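You operate a simulated robot arm through the tools that you are given. There is no shell and no other tool. Be economical: measure what you need, move in short steps, check, and stop when the job is done.

Carry out the task below with a simulated robot arm. There is one attempt and no reset: what you move stays moved.

## Task
Take the red polish tin and put it on the green folder.

It is judged by the outcome, as a careful person would: the job done as asked, and still so three seconds after it is handed in. It fails if anything else is knocked over, pushed out of place, dropped, spilled or broken.

## Robot
A 6-joint arm with a two-finger parallel gripper, fixed in place. Base frame: the origin is at the foot of the arm, x ahead of it, y to its left, z up; the work surface is at about z = 0. Lengths are in m, angles in rad, forces in N, time in s.
With the tool pointing down near the work surface it reaches from about 0.14 to 0.58 m from the base axis. Its first joint turns from -1.152 to 1.152 rad. Payload 2.1 kg.
The TCP is the grasp point between the finger pads, 0.03 m short of the fingertips. In the tool frame z runs along the fingers and y along their closing line. Largest opening 0.094 m; finger width 0.028, thickness 0.01; the body of the gripper, 0.05 by 0.096 m, starts 0.055 m behind the TCP.
Orientation is that of the tool frame in the base frame, as a unit quaternion [x, y, z, w]. With the fingers straight down and closing along the base's y, the tool's x points along the base's -x, its y along +y and its z along -z.

## Interface
- The arm moves only by the tool arm_command. Its argument "moves" is a list of rows, each a list of 7 numbers: the shift along the base's x, y, z in cm, then the turn, a rotation vector about the base's x, y, z in rad, then the closure in counts, from 0 (fully open) to 255 (shut). In form: [[x, y, z, wx, wy, wz, hand], ...]. A call has 1 to 12 rows; each row is the pose to reach, as a shift and turn from the pose commanded when the call began. A row lasts 0.2 s, in which the tool goes at most 0.05 m and 0.15 rad; a call with a longer step from one row to the next is refused whole, and so is a gripper value outside its range. A pose out of reach is approached as far as the arm can. The call stops where the force on the tool passes 40 N (or 10 N more than at its start, if that is more) or the arm is blocked; 0.2 s more then pass. Each finger travels about 0.072 m/s and halts on what it meets, pressing with about 40 N; the grip force reading is that of the motor and also rises with nothing between the fingers. The clock runs only during rows and for 0.2 s after the last one: add rows that repeat a pose to give the fingers time. It gives the time, the measured TCP pose, the force on the tool (base axes), the opening and the grip force at its end, in the units of the frame above (readings bear some noise), and new pictures: "show" is both (left out), scene, wrist or none.
- Cameras (640 x 400 px; columns grow to the right, rows downward): "scene" is fixed at [0.053, -0.3668, 0.4907]; the picture's right is [0.82, -0.57, 0.00], its down [-0.28, -0.40, -0.87] and it looks along [0.50, 0.72, -0.49] (base axes); focal length 321 px, centre (320, 200). "wrist" rides on the gripper at [-0.037, 0, -0.058] in the tool frame; the picture's right is [0.00, -1.00, 0.00], its down [0.97, 0.00, -0.24] and it looks along [0.24, 0.00, 0.97] (tool axes); focal length 218 px, centre (320, 200).
- pixel_to_xyz(camera, pixels): for up to 12 pixels [column, row] of the newest picture of that camera ("zoom" is the newest enlarged one), the place [x, y, z] in the base frame of the surface seen there, good to about 0.002 m. It takes no simulated time.
- zoom(camera, box): a new picture of the part [left, top, right, bottom] of that camera's present view, enlarged. It takes no simulated time.
- finish_job(): hands the job in; it is judged then, once.

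Go step by step. Measure first, check grasps and placings, and put right what went wrong. The budget is 60 turns and 120 pictures, counting those below and the enlarged ones. Unless the task says otherwise, let go and move clear before handing in, and close with one line.

The tools are called by a JSON object that holds its "method" and its "body". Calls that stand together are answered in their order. arm_command: Moves the arm, as the interface text tells. Its arguments: {"type":"object","properties":{"moves":{"type":"array","items":{"type":"array","items":{"type":"number"}}},"show":{"type":"string","enum":["both","scene","wrist","none"]}},"required":["moves"]} The other tools are called the same way: pixel_to_xyz (camera, pixels) gives the place of the surface under pixels of a picture; zoom (camera, box) takes an enlarged picture of a part of a camera's view; finish_job () hands the job in.

At the start:

```text
time_s: 0.0
ee_pos: [0.3102, -0.0695, 0.2681]
ee_rot: [0.0, 1.0, -0.001, -0.001]
wrist_force: [-0.2, 0.4, 1.2]
finger_gap: 0.094
grasp_force: 0.1
```

scene: 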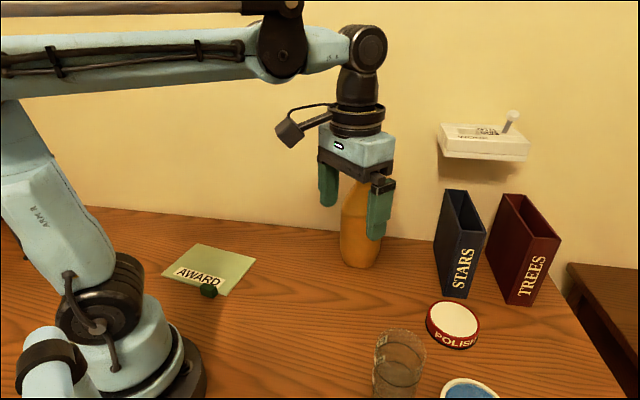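
wrist: 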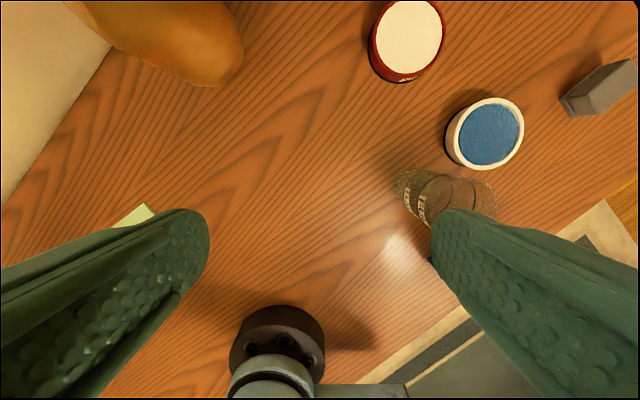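

The red tin is at scene (453,325), and the green folder with the AWARD label is at (210,270) with a small dark object on its edge at (208,291). I'll measure these first.

{"method": "pixel_to_xyz", "body": {"camera": "scene", "pixels": [[453, 319], [430, 310], [478, 322], [455, 303], [450, 345], [208, 268], [198, 244], [255, 259], [222, 295], [163, 275], [208, 291], [400, 345]]}}

{"method": "zoom", "body": {"camera": "scene", "box": [140, 220, 300, 320]}}

{"method": "pixel_to_xyz", "body": {"camera": "wrist", "pixels": [[410, 38], [378, 40], [443, 30], [405, 2], [402, 72], [485, 135], [485, 99], [430, 175]]}}

{"method": "zoom", "body": {"camera": "scene", "box": [360, 280, 520, 380]}}

```text
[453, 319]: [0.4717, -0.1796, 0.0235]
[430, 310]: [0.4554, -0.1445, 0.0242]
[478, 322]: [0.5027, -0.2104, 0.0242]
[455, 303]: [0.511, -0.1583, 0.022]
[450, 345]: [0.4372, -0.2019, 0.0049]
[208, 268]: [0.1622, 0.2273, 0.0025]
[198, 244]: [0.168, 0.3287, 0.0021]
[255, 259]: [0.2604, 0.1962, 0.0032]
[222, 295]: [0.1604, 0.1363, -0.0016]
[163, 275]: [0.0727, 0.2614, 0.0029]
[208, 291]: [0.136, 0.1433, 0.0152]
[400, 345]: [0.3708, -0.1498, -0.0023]
```

```text
4.00 times, centred on (220, 270) of scene
```

zoom: 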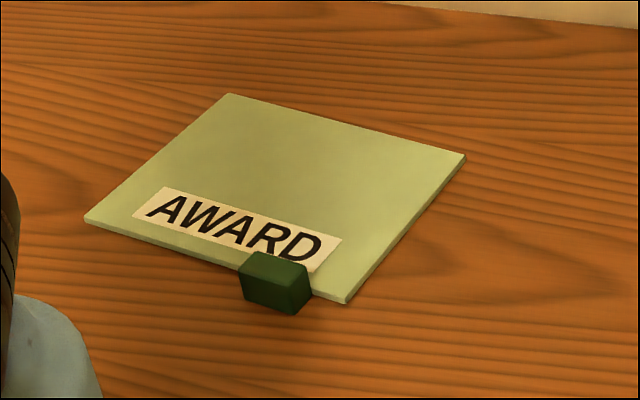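

```text
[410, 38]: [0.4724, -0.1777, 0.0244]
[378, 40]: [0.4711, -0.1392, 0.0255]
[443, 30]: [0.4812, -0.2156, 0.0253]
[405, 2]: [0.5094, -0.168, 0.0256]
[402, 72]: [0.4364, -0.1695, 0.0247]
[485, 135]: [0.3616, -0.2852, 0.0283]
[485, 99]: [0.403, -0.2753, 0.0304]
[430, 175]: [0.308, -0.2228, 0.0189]
```

```text
4.00 times, centred on (440, 330) of scene
```

zoom: 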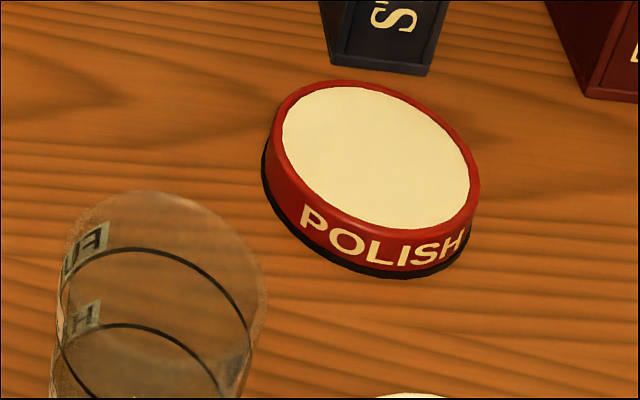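

The tin is a disc about 0.078 m across, centred near (0.473, -0.177) with its top at 0.025. The folder is centred near (0.165, 0.23), with a block at one corner. Next I'll measure the neighbours and the box sticking out of the wrist at (288,133).

{"method": "pixel_to_xyz", "body": {"camera": "scene", "pixels": [[443, 292], [466, 297], [447, 192], [484, 232], [508, 303], [533, 304], [288, 133], [383, 180], [377, 345], [400, 333], [360, 230], [425, 345]]}}

{"method": "pixel_to_xyz", "body": {"camera": "zoom", "pixels": [[330, 60], [425, 72], [590, 95], [265, 170], [475, 205], [370, 270], [340, 85], [160, 195], [60, 300], [260, 290], [370, 160], [340, 70]]}}

{"method": "zoom", "body": {"camera": "scene", "box": [260, 80, 420, 280]}}

```text
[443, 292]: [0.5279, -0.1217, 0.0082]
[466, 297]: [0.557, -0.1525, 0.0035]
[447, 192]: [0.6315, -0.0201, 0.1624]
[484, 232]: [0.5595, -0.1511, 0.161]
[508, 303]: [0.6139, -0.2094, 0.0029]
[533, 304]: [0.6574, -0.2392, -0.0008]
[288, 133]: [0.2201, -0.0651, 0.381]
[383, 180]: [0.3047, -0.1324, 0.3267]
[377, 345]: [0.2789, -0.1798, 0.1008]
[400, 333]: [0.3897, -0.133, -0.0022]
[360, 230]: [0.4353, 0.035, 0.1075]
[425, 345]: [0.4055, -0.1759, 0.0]
```

```text
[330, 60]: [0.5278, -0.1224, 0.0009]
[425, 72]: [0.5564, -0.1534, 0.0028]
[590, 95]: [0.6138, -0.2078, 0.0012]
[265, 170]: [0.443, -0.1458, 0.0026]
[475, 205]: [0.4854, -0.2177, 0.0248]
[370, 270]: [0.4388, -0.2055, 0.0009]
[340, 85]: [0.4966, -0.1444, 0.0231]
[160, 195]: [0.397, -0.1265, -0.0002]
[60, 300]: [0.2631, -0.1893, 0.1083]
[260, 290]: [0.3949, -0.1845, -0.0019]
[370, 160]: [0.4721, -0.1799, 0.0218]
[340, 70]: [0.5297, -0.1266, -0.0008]
```

```text
2.00 times, centred on (340, 180) of scene
```

zoom: 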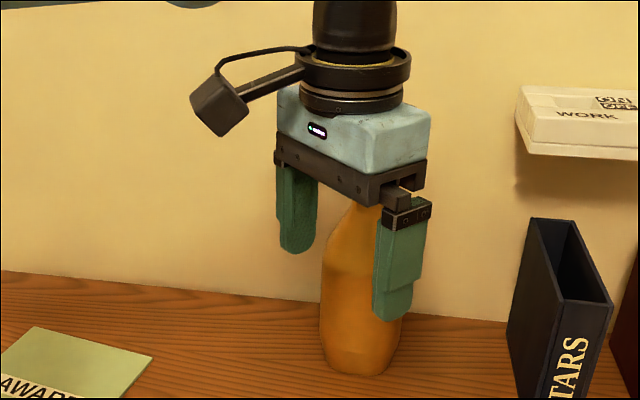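

The tin is clear of the glass and about 0.04 m from the STARS binder, so straight down with no turn leaves enough room. I'll move above the tin at the present height, then come down partway.

{"method": "arm_command", "body": {"moves": [[3.2, -2.15, 0, 0, 0, 0, 0], [6.5, -4.3, 0, 0, 0, 0, 0], [9.8, -6.45, 0, 0, 0, 0, 0], [13, -8.6, 0, 0, 0, 0, 0], [16.28, -10.78, 0, 0, 0, 0, 0], [16.28, -10.78, -4, 0, 0, 0, 0], [16.28, -10.78, -8, 0, 0, 0, 0], [16.28, -10.78, -12, 0, 0, 0, 0], [16.28, -10.78, -15, 0, 0, 0, 0], [16.28, -10.78, -15, 0, 0, 0, 0]]}}

```text
time_s: 2.2
ee_pos: [0.4722, -0.1772, 0.1162]
ee_rot: [0.0, 1.0, 0.0, 0.0]
wrist_force: [-0.5, 0.8, -0.1]
finger_gap: 0.0941
grasp_force: 0.1
```

scene: 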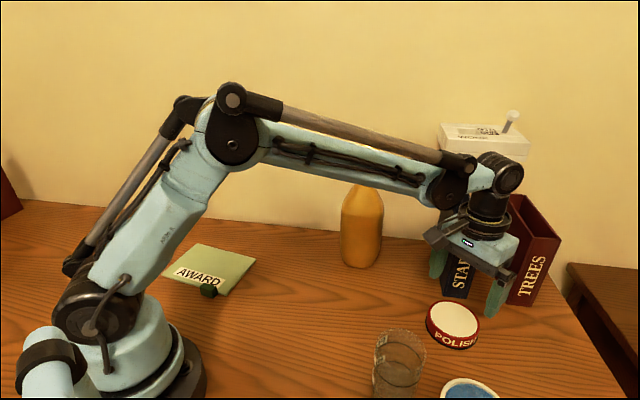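
wrist: 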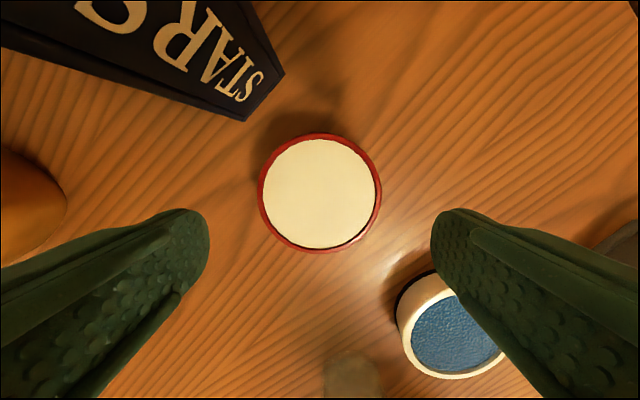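

I'm above the tin, which shows at wrist (320,193) roughly centred between the fingers. I'll measure its rim, and the blue tin next to it, before going down.

{"method": "pixel_to_xyz", "body": {"camera": "wrist", "pixels": [[260, 192], [379, 192], [320, 136], [320, 248], [320, 192], [425, 272], [402, 300], [245, 118], [283, 76]]}}

```text
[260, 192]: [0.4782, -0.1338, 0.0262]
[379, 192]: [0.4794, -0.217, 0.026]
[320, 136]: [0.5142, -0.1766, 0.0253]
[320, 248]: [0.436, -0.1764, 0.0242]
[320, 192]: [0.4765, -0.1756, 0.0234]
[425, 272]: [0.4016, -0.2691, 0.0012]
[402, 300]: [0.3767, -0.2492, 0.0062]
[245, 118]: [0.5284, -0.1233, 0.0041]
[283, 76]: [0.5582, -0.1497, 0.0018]
```

The rim gives a centre of (0.475, -0.1755) and a width of about 0.082, so each finger has roughly 6 mm to spare. I'll correct by a few millimetres and go down with the hand open.

{"method": "arm_command", "body": {"moves": [[0.3, 0.17, 0, 0, 0, 0, 0], [0.3, 0.17, -2.5, 0, 0, 0, 0], [0.3, 0.17, -5, 0, 0, 0, 0], [0.3, 0.17, -6.5, 0, 0, 0, 0], [0.3, 0.17, -7.5, 0, 0, 0, 0], [0.3, 0.17, -8.2, 0, 0, 0, 0], [0.3, 0.17, -8.2, 0, 0, 0, 0]]}}

```text
time_s: 3.8
ee_pos: [0.4747, -0.1762, 0.0364]
ee_rot: [0.0, 1.0, 0.0, 0.0]
wrist_force: [-0.7, 0.1, 0.9]
finger_gap: 0.094
grasp_force: 0.1
```

scene: 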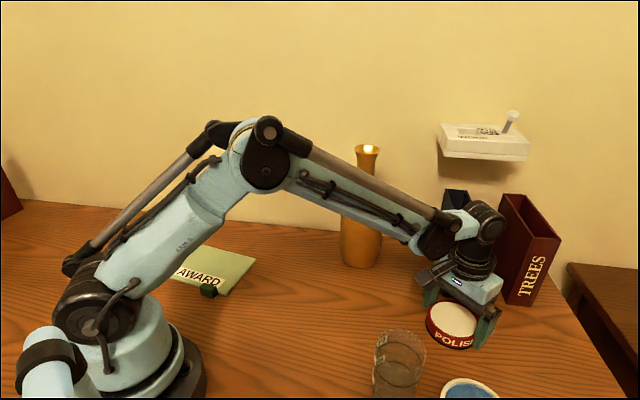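
wrist: 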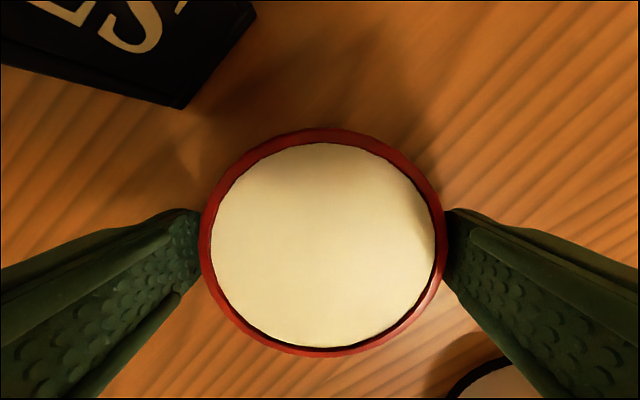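

The fingers straddle the tin evenly (wrist 200 and 447) with nothing touched, at TCP z 0.036. I'll lower 2 mm more and close.

{"method": "arm_command", "body": {"moves": [[0, 0, -0.2, 0, 0, 0, 0], [0, 0, -0.2, 0, 0, 0, 80], [0, 0, -0.2, 0, 0, 0, 160], [0, 0, -0.2, 0, 0, 0, 160], [0, 0, -0.2, 0, 0, 0, 160]], "show": "wrist"}}

```text
time_s: 5.0
ee_pos: [0.4754, -0.176, 0.0347]
ee_rot: [0.0, 1.0, 0.0, 0.001]
wrist_force: [1.1, -5.2, 2.5]
finger_gap: 0.0859
grasp_force: 39.8
```

wrist: 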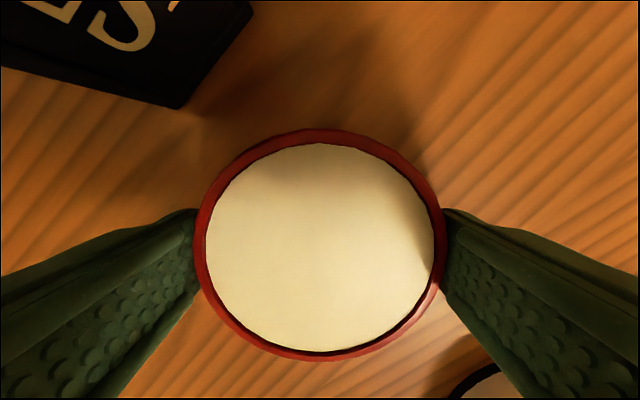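

The fingers have stopped at 0.086 m with 39.8 N, so the tin is gripped. I'll lift a little and check it holds.

{"method": "arm_command", "body": {"moves": [[0, 0, 1, 0, 0, 0, 160], [0, 0, 2.5, 0, 0, 0, 160], [0, 0, 5, 0, 0, 0, 160], [0, 0, 8, 0, 0, 0, 160], [0, 0, 8, 0, 0, 0, 160]]}}

```text
time_s: 6.2
ee_pos: [0.4767, -0.1777, 0.1168]
ee_rot: [0.0, 1.0, -0.001, 0.0]
wrist_force: [-1.0, 0.2, -4.3]
finger_gap: 0.086
grasp_force: 39.8
```

scene: 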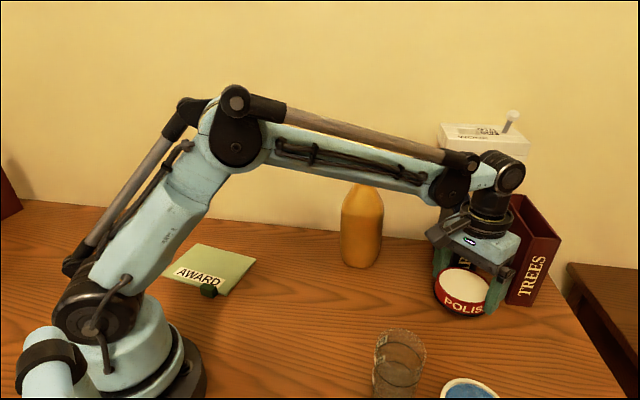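
wrist: 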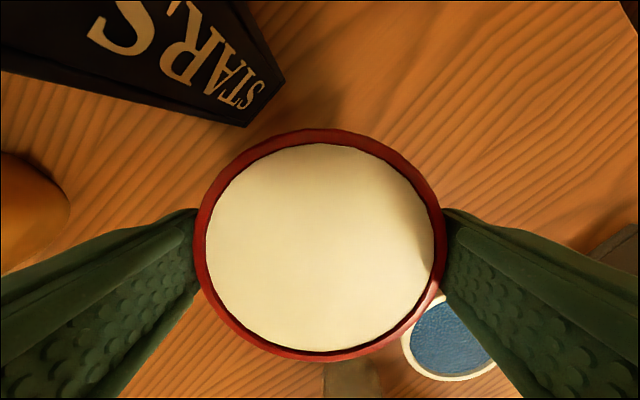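

The tin is up and level in the grip with the reading unchanged. I'll raise to about z = 0.23 and draw back to (0.28, -0.06), well clear of the tall bottle and above the glass.

{"method": "arm_command", "body": {"moves": [[0, 0, 4, 0, 0, 0, 160], [0, 0, 8, 0, 0, 0, 160], [0, 0, 12, 0, 0, 0, 160], [-3.5, 2, 12, 0, 0, 0, 160], [-7, 4, 12, 0, 0, 0, 160], [-10.5, 6, 12, 0, 0, 0, 160], [-14, 8, 12, 0, 0, 0, 160], [-17, 10, 12, 0, 0, 0, 160], [-20, 12, 12, 0, 0, 0, 160], [-20, 12, 12, 0, 0, 0, 160]]}}

```text
time_s: 8.4
ee_pos: [0.2735, -0.0539, 0.2328]
ee_rot: [0.0, 1.0, 0.0, 0.001]
wrist_force: [0.6, 0.5, -4.4]
finger_gap: 0.086
grasp_force: 39.3
```

scene: 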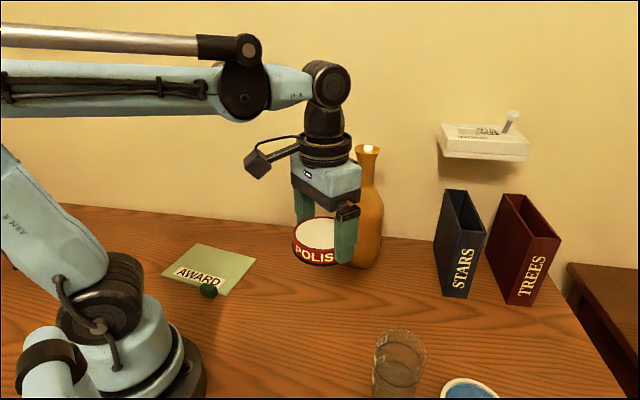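
wrist: 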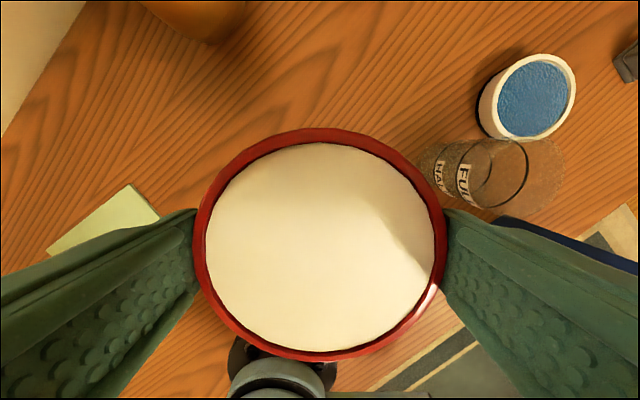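

The tin is still steady. I'll swing left in an arc to above the folder at (0.16, 0.24), keeping the height and the same facing.

{"method": "arm_command", "body": {"moves": [[0, 4, 0, 0, 0, 0, 160], [0, 8, 0, 0, 0, 0, 160], [-0.3, 12, 0, 0, 0, 0, 160], [-1.5, 15.5, 0, 0, 0, 0, 160], [-3, 19, 0, 0, 0, 0, 160], [-5, 22.5, 0, 0, 0, 0, 160], [-7.3, 25.7, 0, 0, 0, 0, 160], [-9.8, 28.3, 0, 0, 0, 0, 160], [-11.6, 29.6, 0, 0, 0, 0, 160], [-11.6, 29.6, 0, 0, 0, 0, 160]]}}

```text
time_s: 10.6
ee_pos: [0.1584, 0.2407, 0.234]
ee_rot: [0.0, 1.0, 0.0, 0.0]
wrist_force: [0.6, -0.1, -4.2]
finger_gap: 0.0858
grasp_force: 40.0
```

scene: 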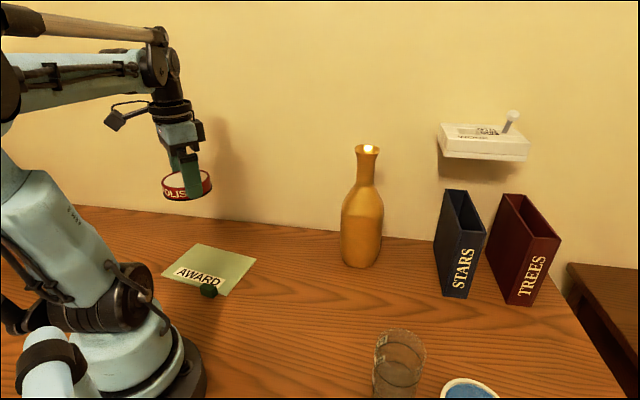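
wrist: 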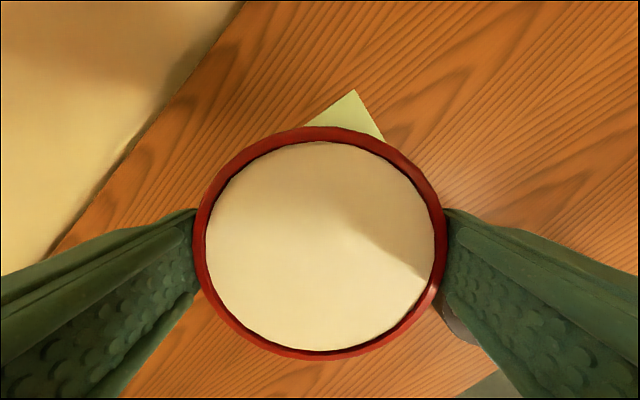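

The tin is over the folder, and a dark object shows by the right finger at wrist (455,320). I'll measure it, the folder corners and the wall before lowering.

{"method": "pixel_to_xyz", "body": {"camera": "wrist", "pixels": [[452, 318], [462, 335], [443, 303], [354, 92], [100, 190], [30, 200]]}}

{"method": "zoom", "body": {"camera": "scene", "box": [140, 220, 300, 320]}}

{"method": "pixel_to_xyz", "body": {"camera": "zoom", "pixels": [[230, 96], [463, 155], [345, 298], [88, 220], [245, 257], [308, 266], [268, 255], [290, 285], [245, 285], [305, 300], [275, 265], [292, 310]]}}

```text
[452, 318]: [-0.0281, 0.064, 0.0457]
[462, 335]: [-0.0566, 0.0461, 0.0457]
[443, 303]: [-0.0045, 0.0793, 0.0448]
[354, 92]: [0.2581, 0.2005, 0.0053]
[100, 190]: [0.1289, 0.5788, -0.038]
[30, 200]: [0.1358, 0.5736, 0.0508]
```

```text
4.00 times, centred on (220, 270) of scene
```

zoom: 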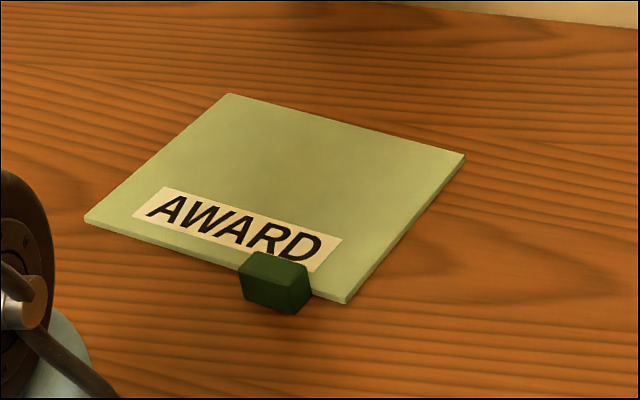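

```text
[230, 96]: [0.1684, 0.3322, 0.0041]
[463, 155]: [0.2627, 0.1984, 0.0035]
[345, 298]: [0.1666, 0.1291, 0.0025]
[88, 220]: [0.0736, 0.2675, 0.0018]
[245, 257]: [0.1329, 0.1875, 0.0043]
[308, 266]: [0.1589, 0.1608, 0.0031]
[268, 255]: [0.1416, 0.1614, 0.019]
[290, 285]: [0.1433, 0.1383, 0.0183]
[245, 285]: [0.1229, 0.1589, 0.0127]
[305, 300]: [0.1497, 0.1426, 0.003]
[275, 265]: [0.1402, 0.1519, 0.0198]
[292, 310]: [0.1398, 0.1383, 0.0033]
```

The folder's centre is (0.168, 0.232), the block stands about 2 cm clear of where the right finger will come down, and the wall is far away. I'll lower to just above the folder.

{"method": "arm_command", "body": {"moves": [[0, 0.2, -4, 0, 0, 0, 160], [0, 0.2, -8, 0, 0, 0, 160], [0, 0.2, -12, 0, 0, 0, 160], [0, 0.2, -15, 0, 0, 0, 160], [0, 0.2, -17, 0, 0, 0, 160], [0, 0.2, -18.4, 0, 0, 0, 160], [0, 0.2, -18.9, 0, 0, 0, 160], [0, 0.2, -18.9, 0, 0, 0, 160]]}}

```text
time_s: 12.4
ee_pos: [0.1585, 0.2418, 0.0447]
ee_rot: [0.0, 1.0, 0.0, 0.0]
wrist_force: [0.1, 0.4, -4.9]
finger_gap: 0.0859
grasp_force: 39.5
```

scene: 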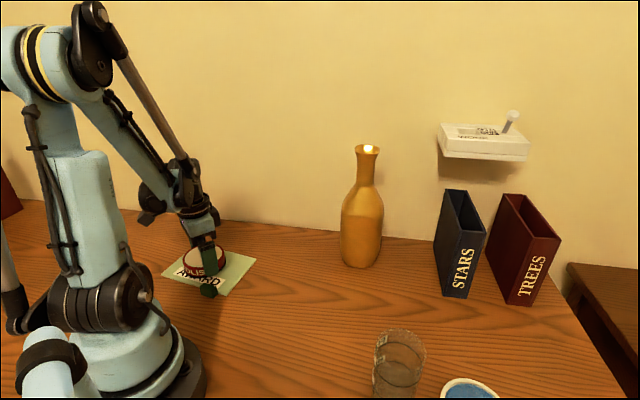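
wrist: 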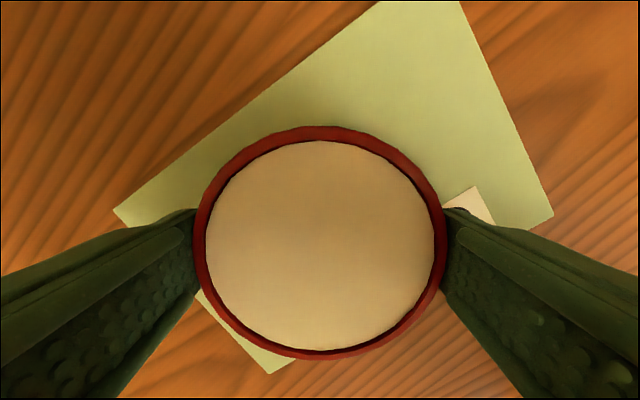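

The tin hovers just above the folder. I'll check the visible folder corners from the wrist to make sure the tin will sit wholly on it.

{"method": "pixel_to_xyz", "body": {"camera": "wrist", "pixels": [[119, 212], [270, 369], [548, 214], [458, 4], [320, 128], [320, 358], [197, 245], [443, 245]]}}

{"method": "zoom", "body": {"camera": "scene", "box": [140, 220, 300, 320]}}

```text
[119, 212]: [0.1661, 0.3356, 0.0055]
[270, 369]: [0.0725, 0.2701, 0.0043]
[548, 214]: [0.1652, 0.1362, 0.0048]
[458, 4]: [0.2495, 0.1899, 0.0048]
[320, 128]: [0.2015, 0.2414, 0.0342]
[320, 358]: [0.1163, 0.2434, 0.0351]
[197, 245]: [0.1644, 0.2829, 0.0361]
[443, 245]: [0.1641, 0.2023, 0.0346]
```

```text
4.00 times, centred on (220, 270) of scene
```

zoom: 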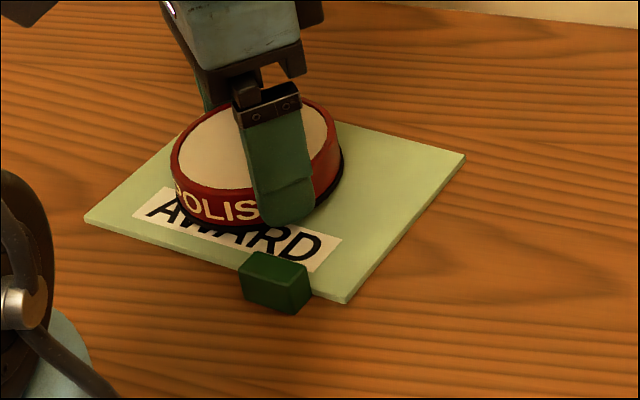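

The tin's centre (0.159, 0.242) keeps at least 1 cm to every folder edge. I'll shift it 4 mm further in and lower gently until it touches.

{"method": "arm_command", "body": {"moves": [[0.4, 0.25, 0, 0, 0, 0, 160], [0.4, 0.25, -0.3, 0, 0, 0, 160], [0.4, 0.25, -0.45, 0, 0, 0, 160], [0.4, 0.25, -0.55, 0, 0, 0, 160], [0.4, 0.25, -0.55, 0, 0, 0, 160]], "show": "none"}}

{"method": "zoom", "body": {"camera": "scene", "box": [140, 220, 300, 320]}}

```text
time_s: 13.8
ee_pos: [0.1627, 0.2443, 0.0396]
ee_rot: [0.001, 1.0, 0.0, 0.0]
wrist_force: [-0.9, -1.8, 17.9]
finger_gap: 0.0858
grasp_force: 39.8
stopped in row 5: the force on the tool passed its limit (the readings are from after the stop); the commanded pose is now the measured one
```

```text
4.00 times, centred on (220, 270) of scene
```

zoom: 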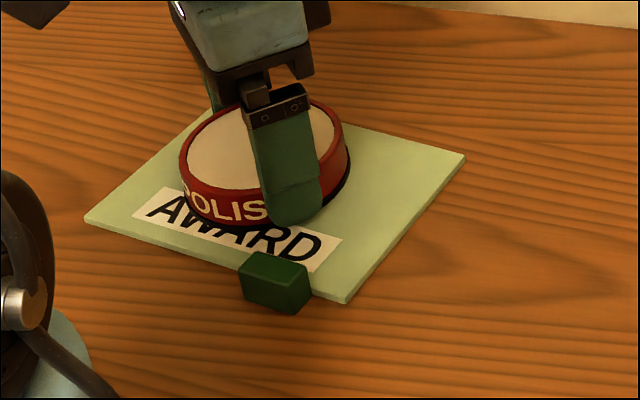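

The tin is resting on the folder (upward force, z 0.0396), and the folder and block haven't moved. I'll open the hand and hold still.

{"method": "arm_command", "body": {"moves": [[0, 0, 0, 0, 0, 0, 80], [0, 0, 0, 0, 0, 0, 0], [0, 0, 0, 0, 0, 0, 0], [0, 0, 0, 0, 0, 0, 0]]}}

```text
time_s: 14.8
ee_pos: [0.163, 0.2453, 0.0389]
ee_rot: [-0.001, 1.0, 0.0, 0.001]
wrist_force: [0.0, -0.4, -0.3]
finger_gap: 0.0939
grasp_force: 0.2
```

scene: 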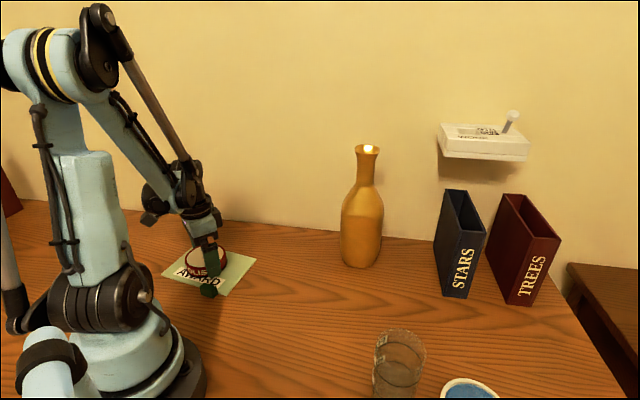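
wrist: 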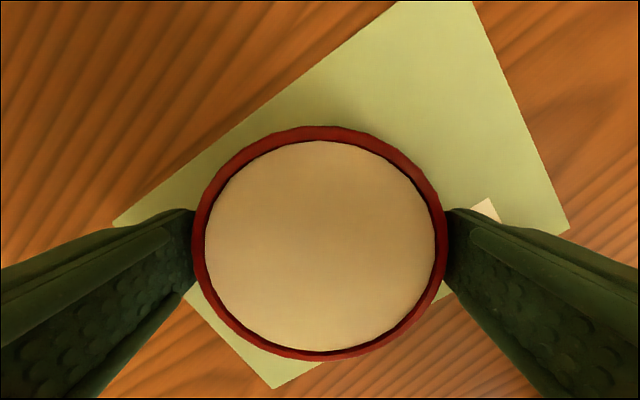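

The hand is open (0.094) with no load, and the tin sits centred between the fingers. I'll lift straight up, slowly at first.

{"method": "arm_command", "body": {"moves": [[0, 0, 0.5, 0, 0, 0, 0], [0, 0, 1.5, 0, 0, 0, 0], [0, 0, 3, 0, 0, 0, 0], [0, 0, 6, 0, 0, 0, 0], [0, 0, 10, 0, 0, 0, 0], [0, 0, 14, 0, 0, 0, 0], [0, 0, 18, 0, 0, 0, 0], [0, 0, 18, 0, 0, 0, 0]]}}

{"method": "zoom", "body": {"camera": "scene", "box": [140, 220, 300, 320]}}

```text
time_s: 16.6
ee_pos: [0.1625, 0.2421, 0.2214]
ee_rot: [0.0, 1.0, 0.0, 0.0]
wrist_force: [0.1, -0.8, 0.2]
finger_gap: 0.0939
grasp_force: 0.1
```

scene: 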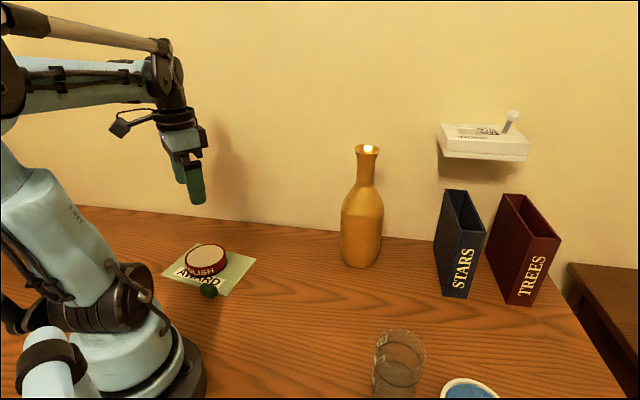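
wrist: 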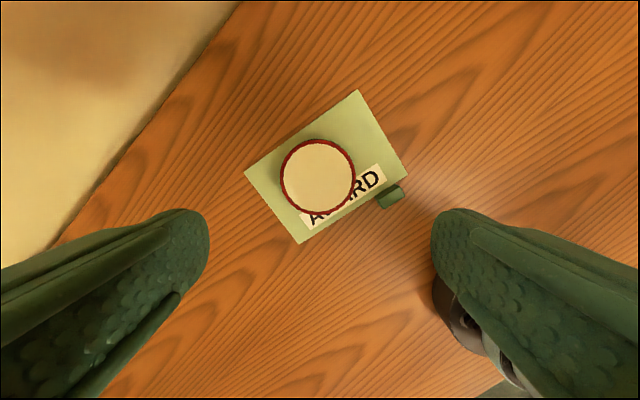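

```text
4.00 times, centred on (220, 270) of scene
```

zoom: 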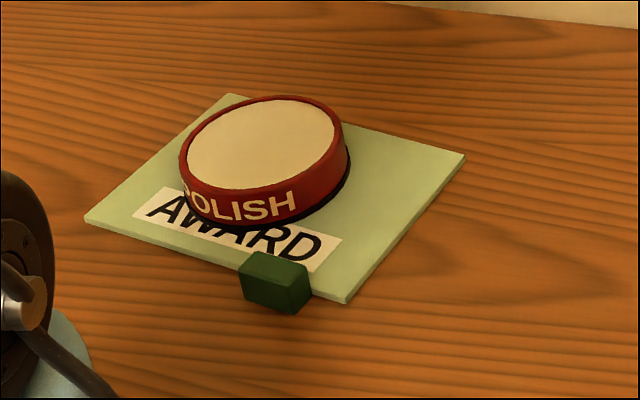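

The tin lies flat and wholly on the green folder (wrist (318,177)). The block, folder and everything else are unmoved and the hand is clear, so I'm handing in.

{"method": "finish_job", "body": {}}

```text
The job is handed in.
```

The red polish tin is resting flat on the green folder; nothing else was disturbed, and the job is handed in.
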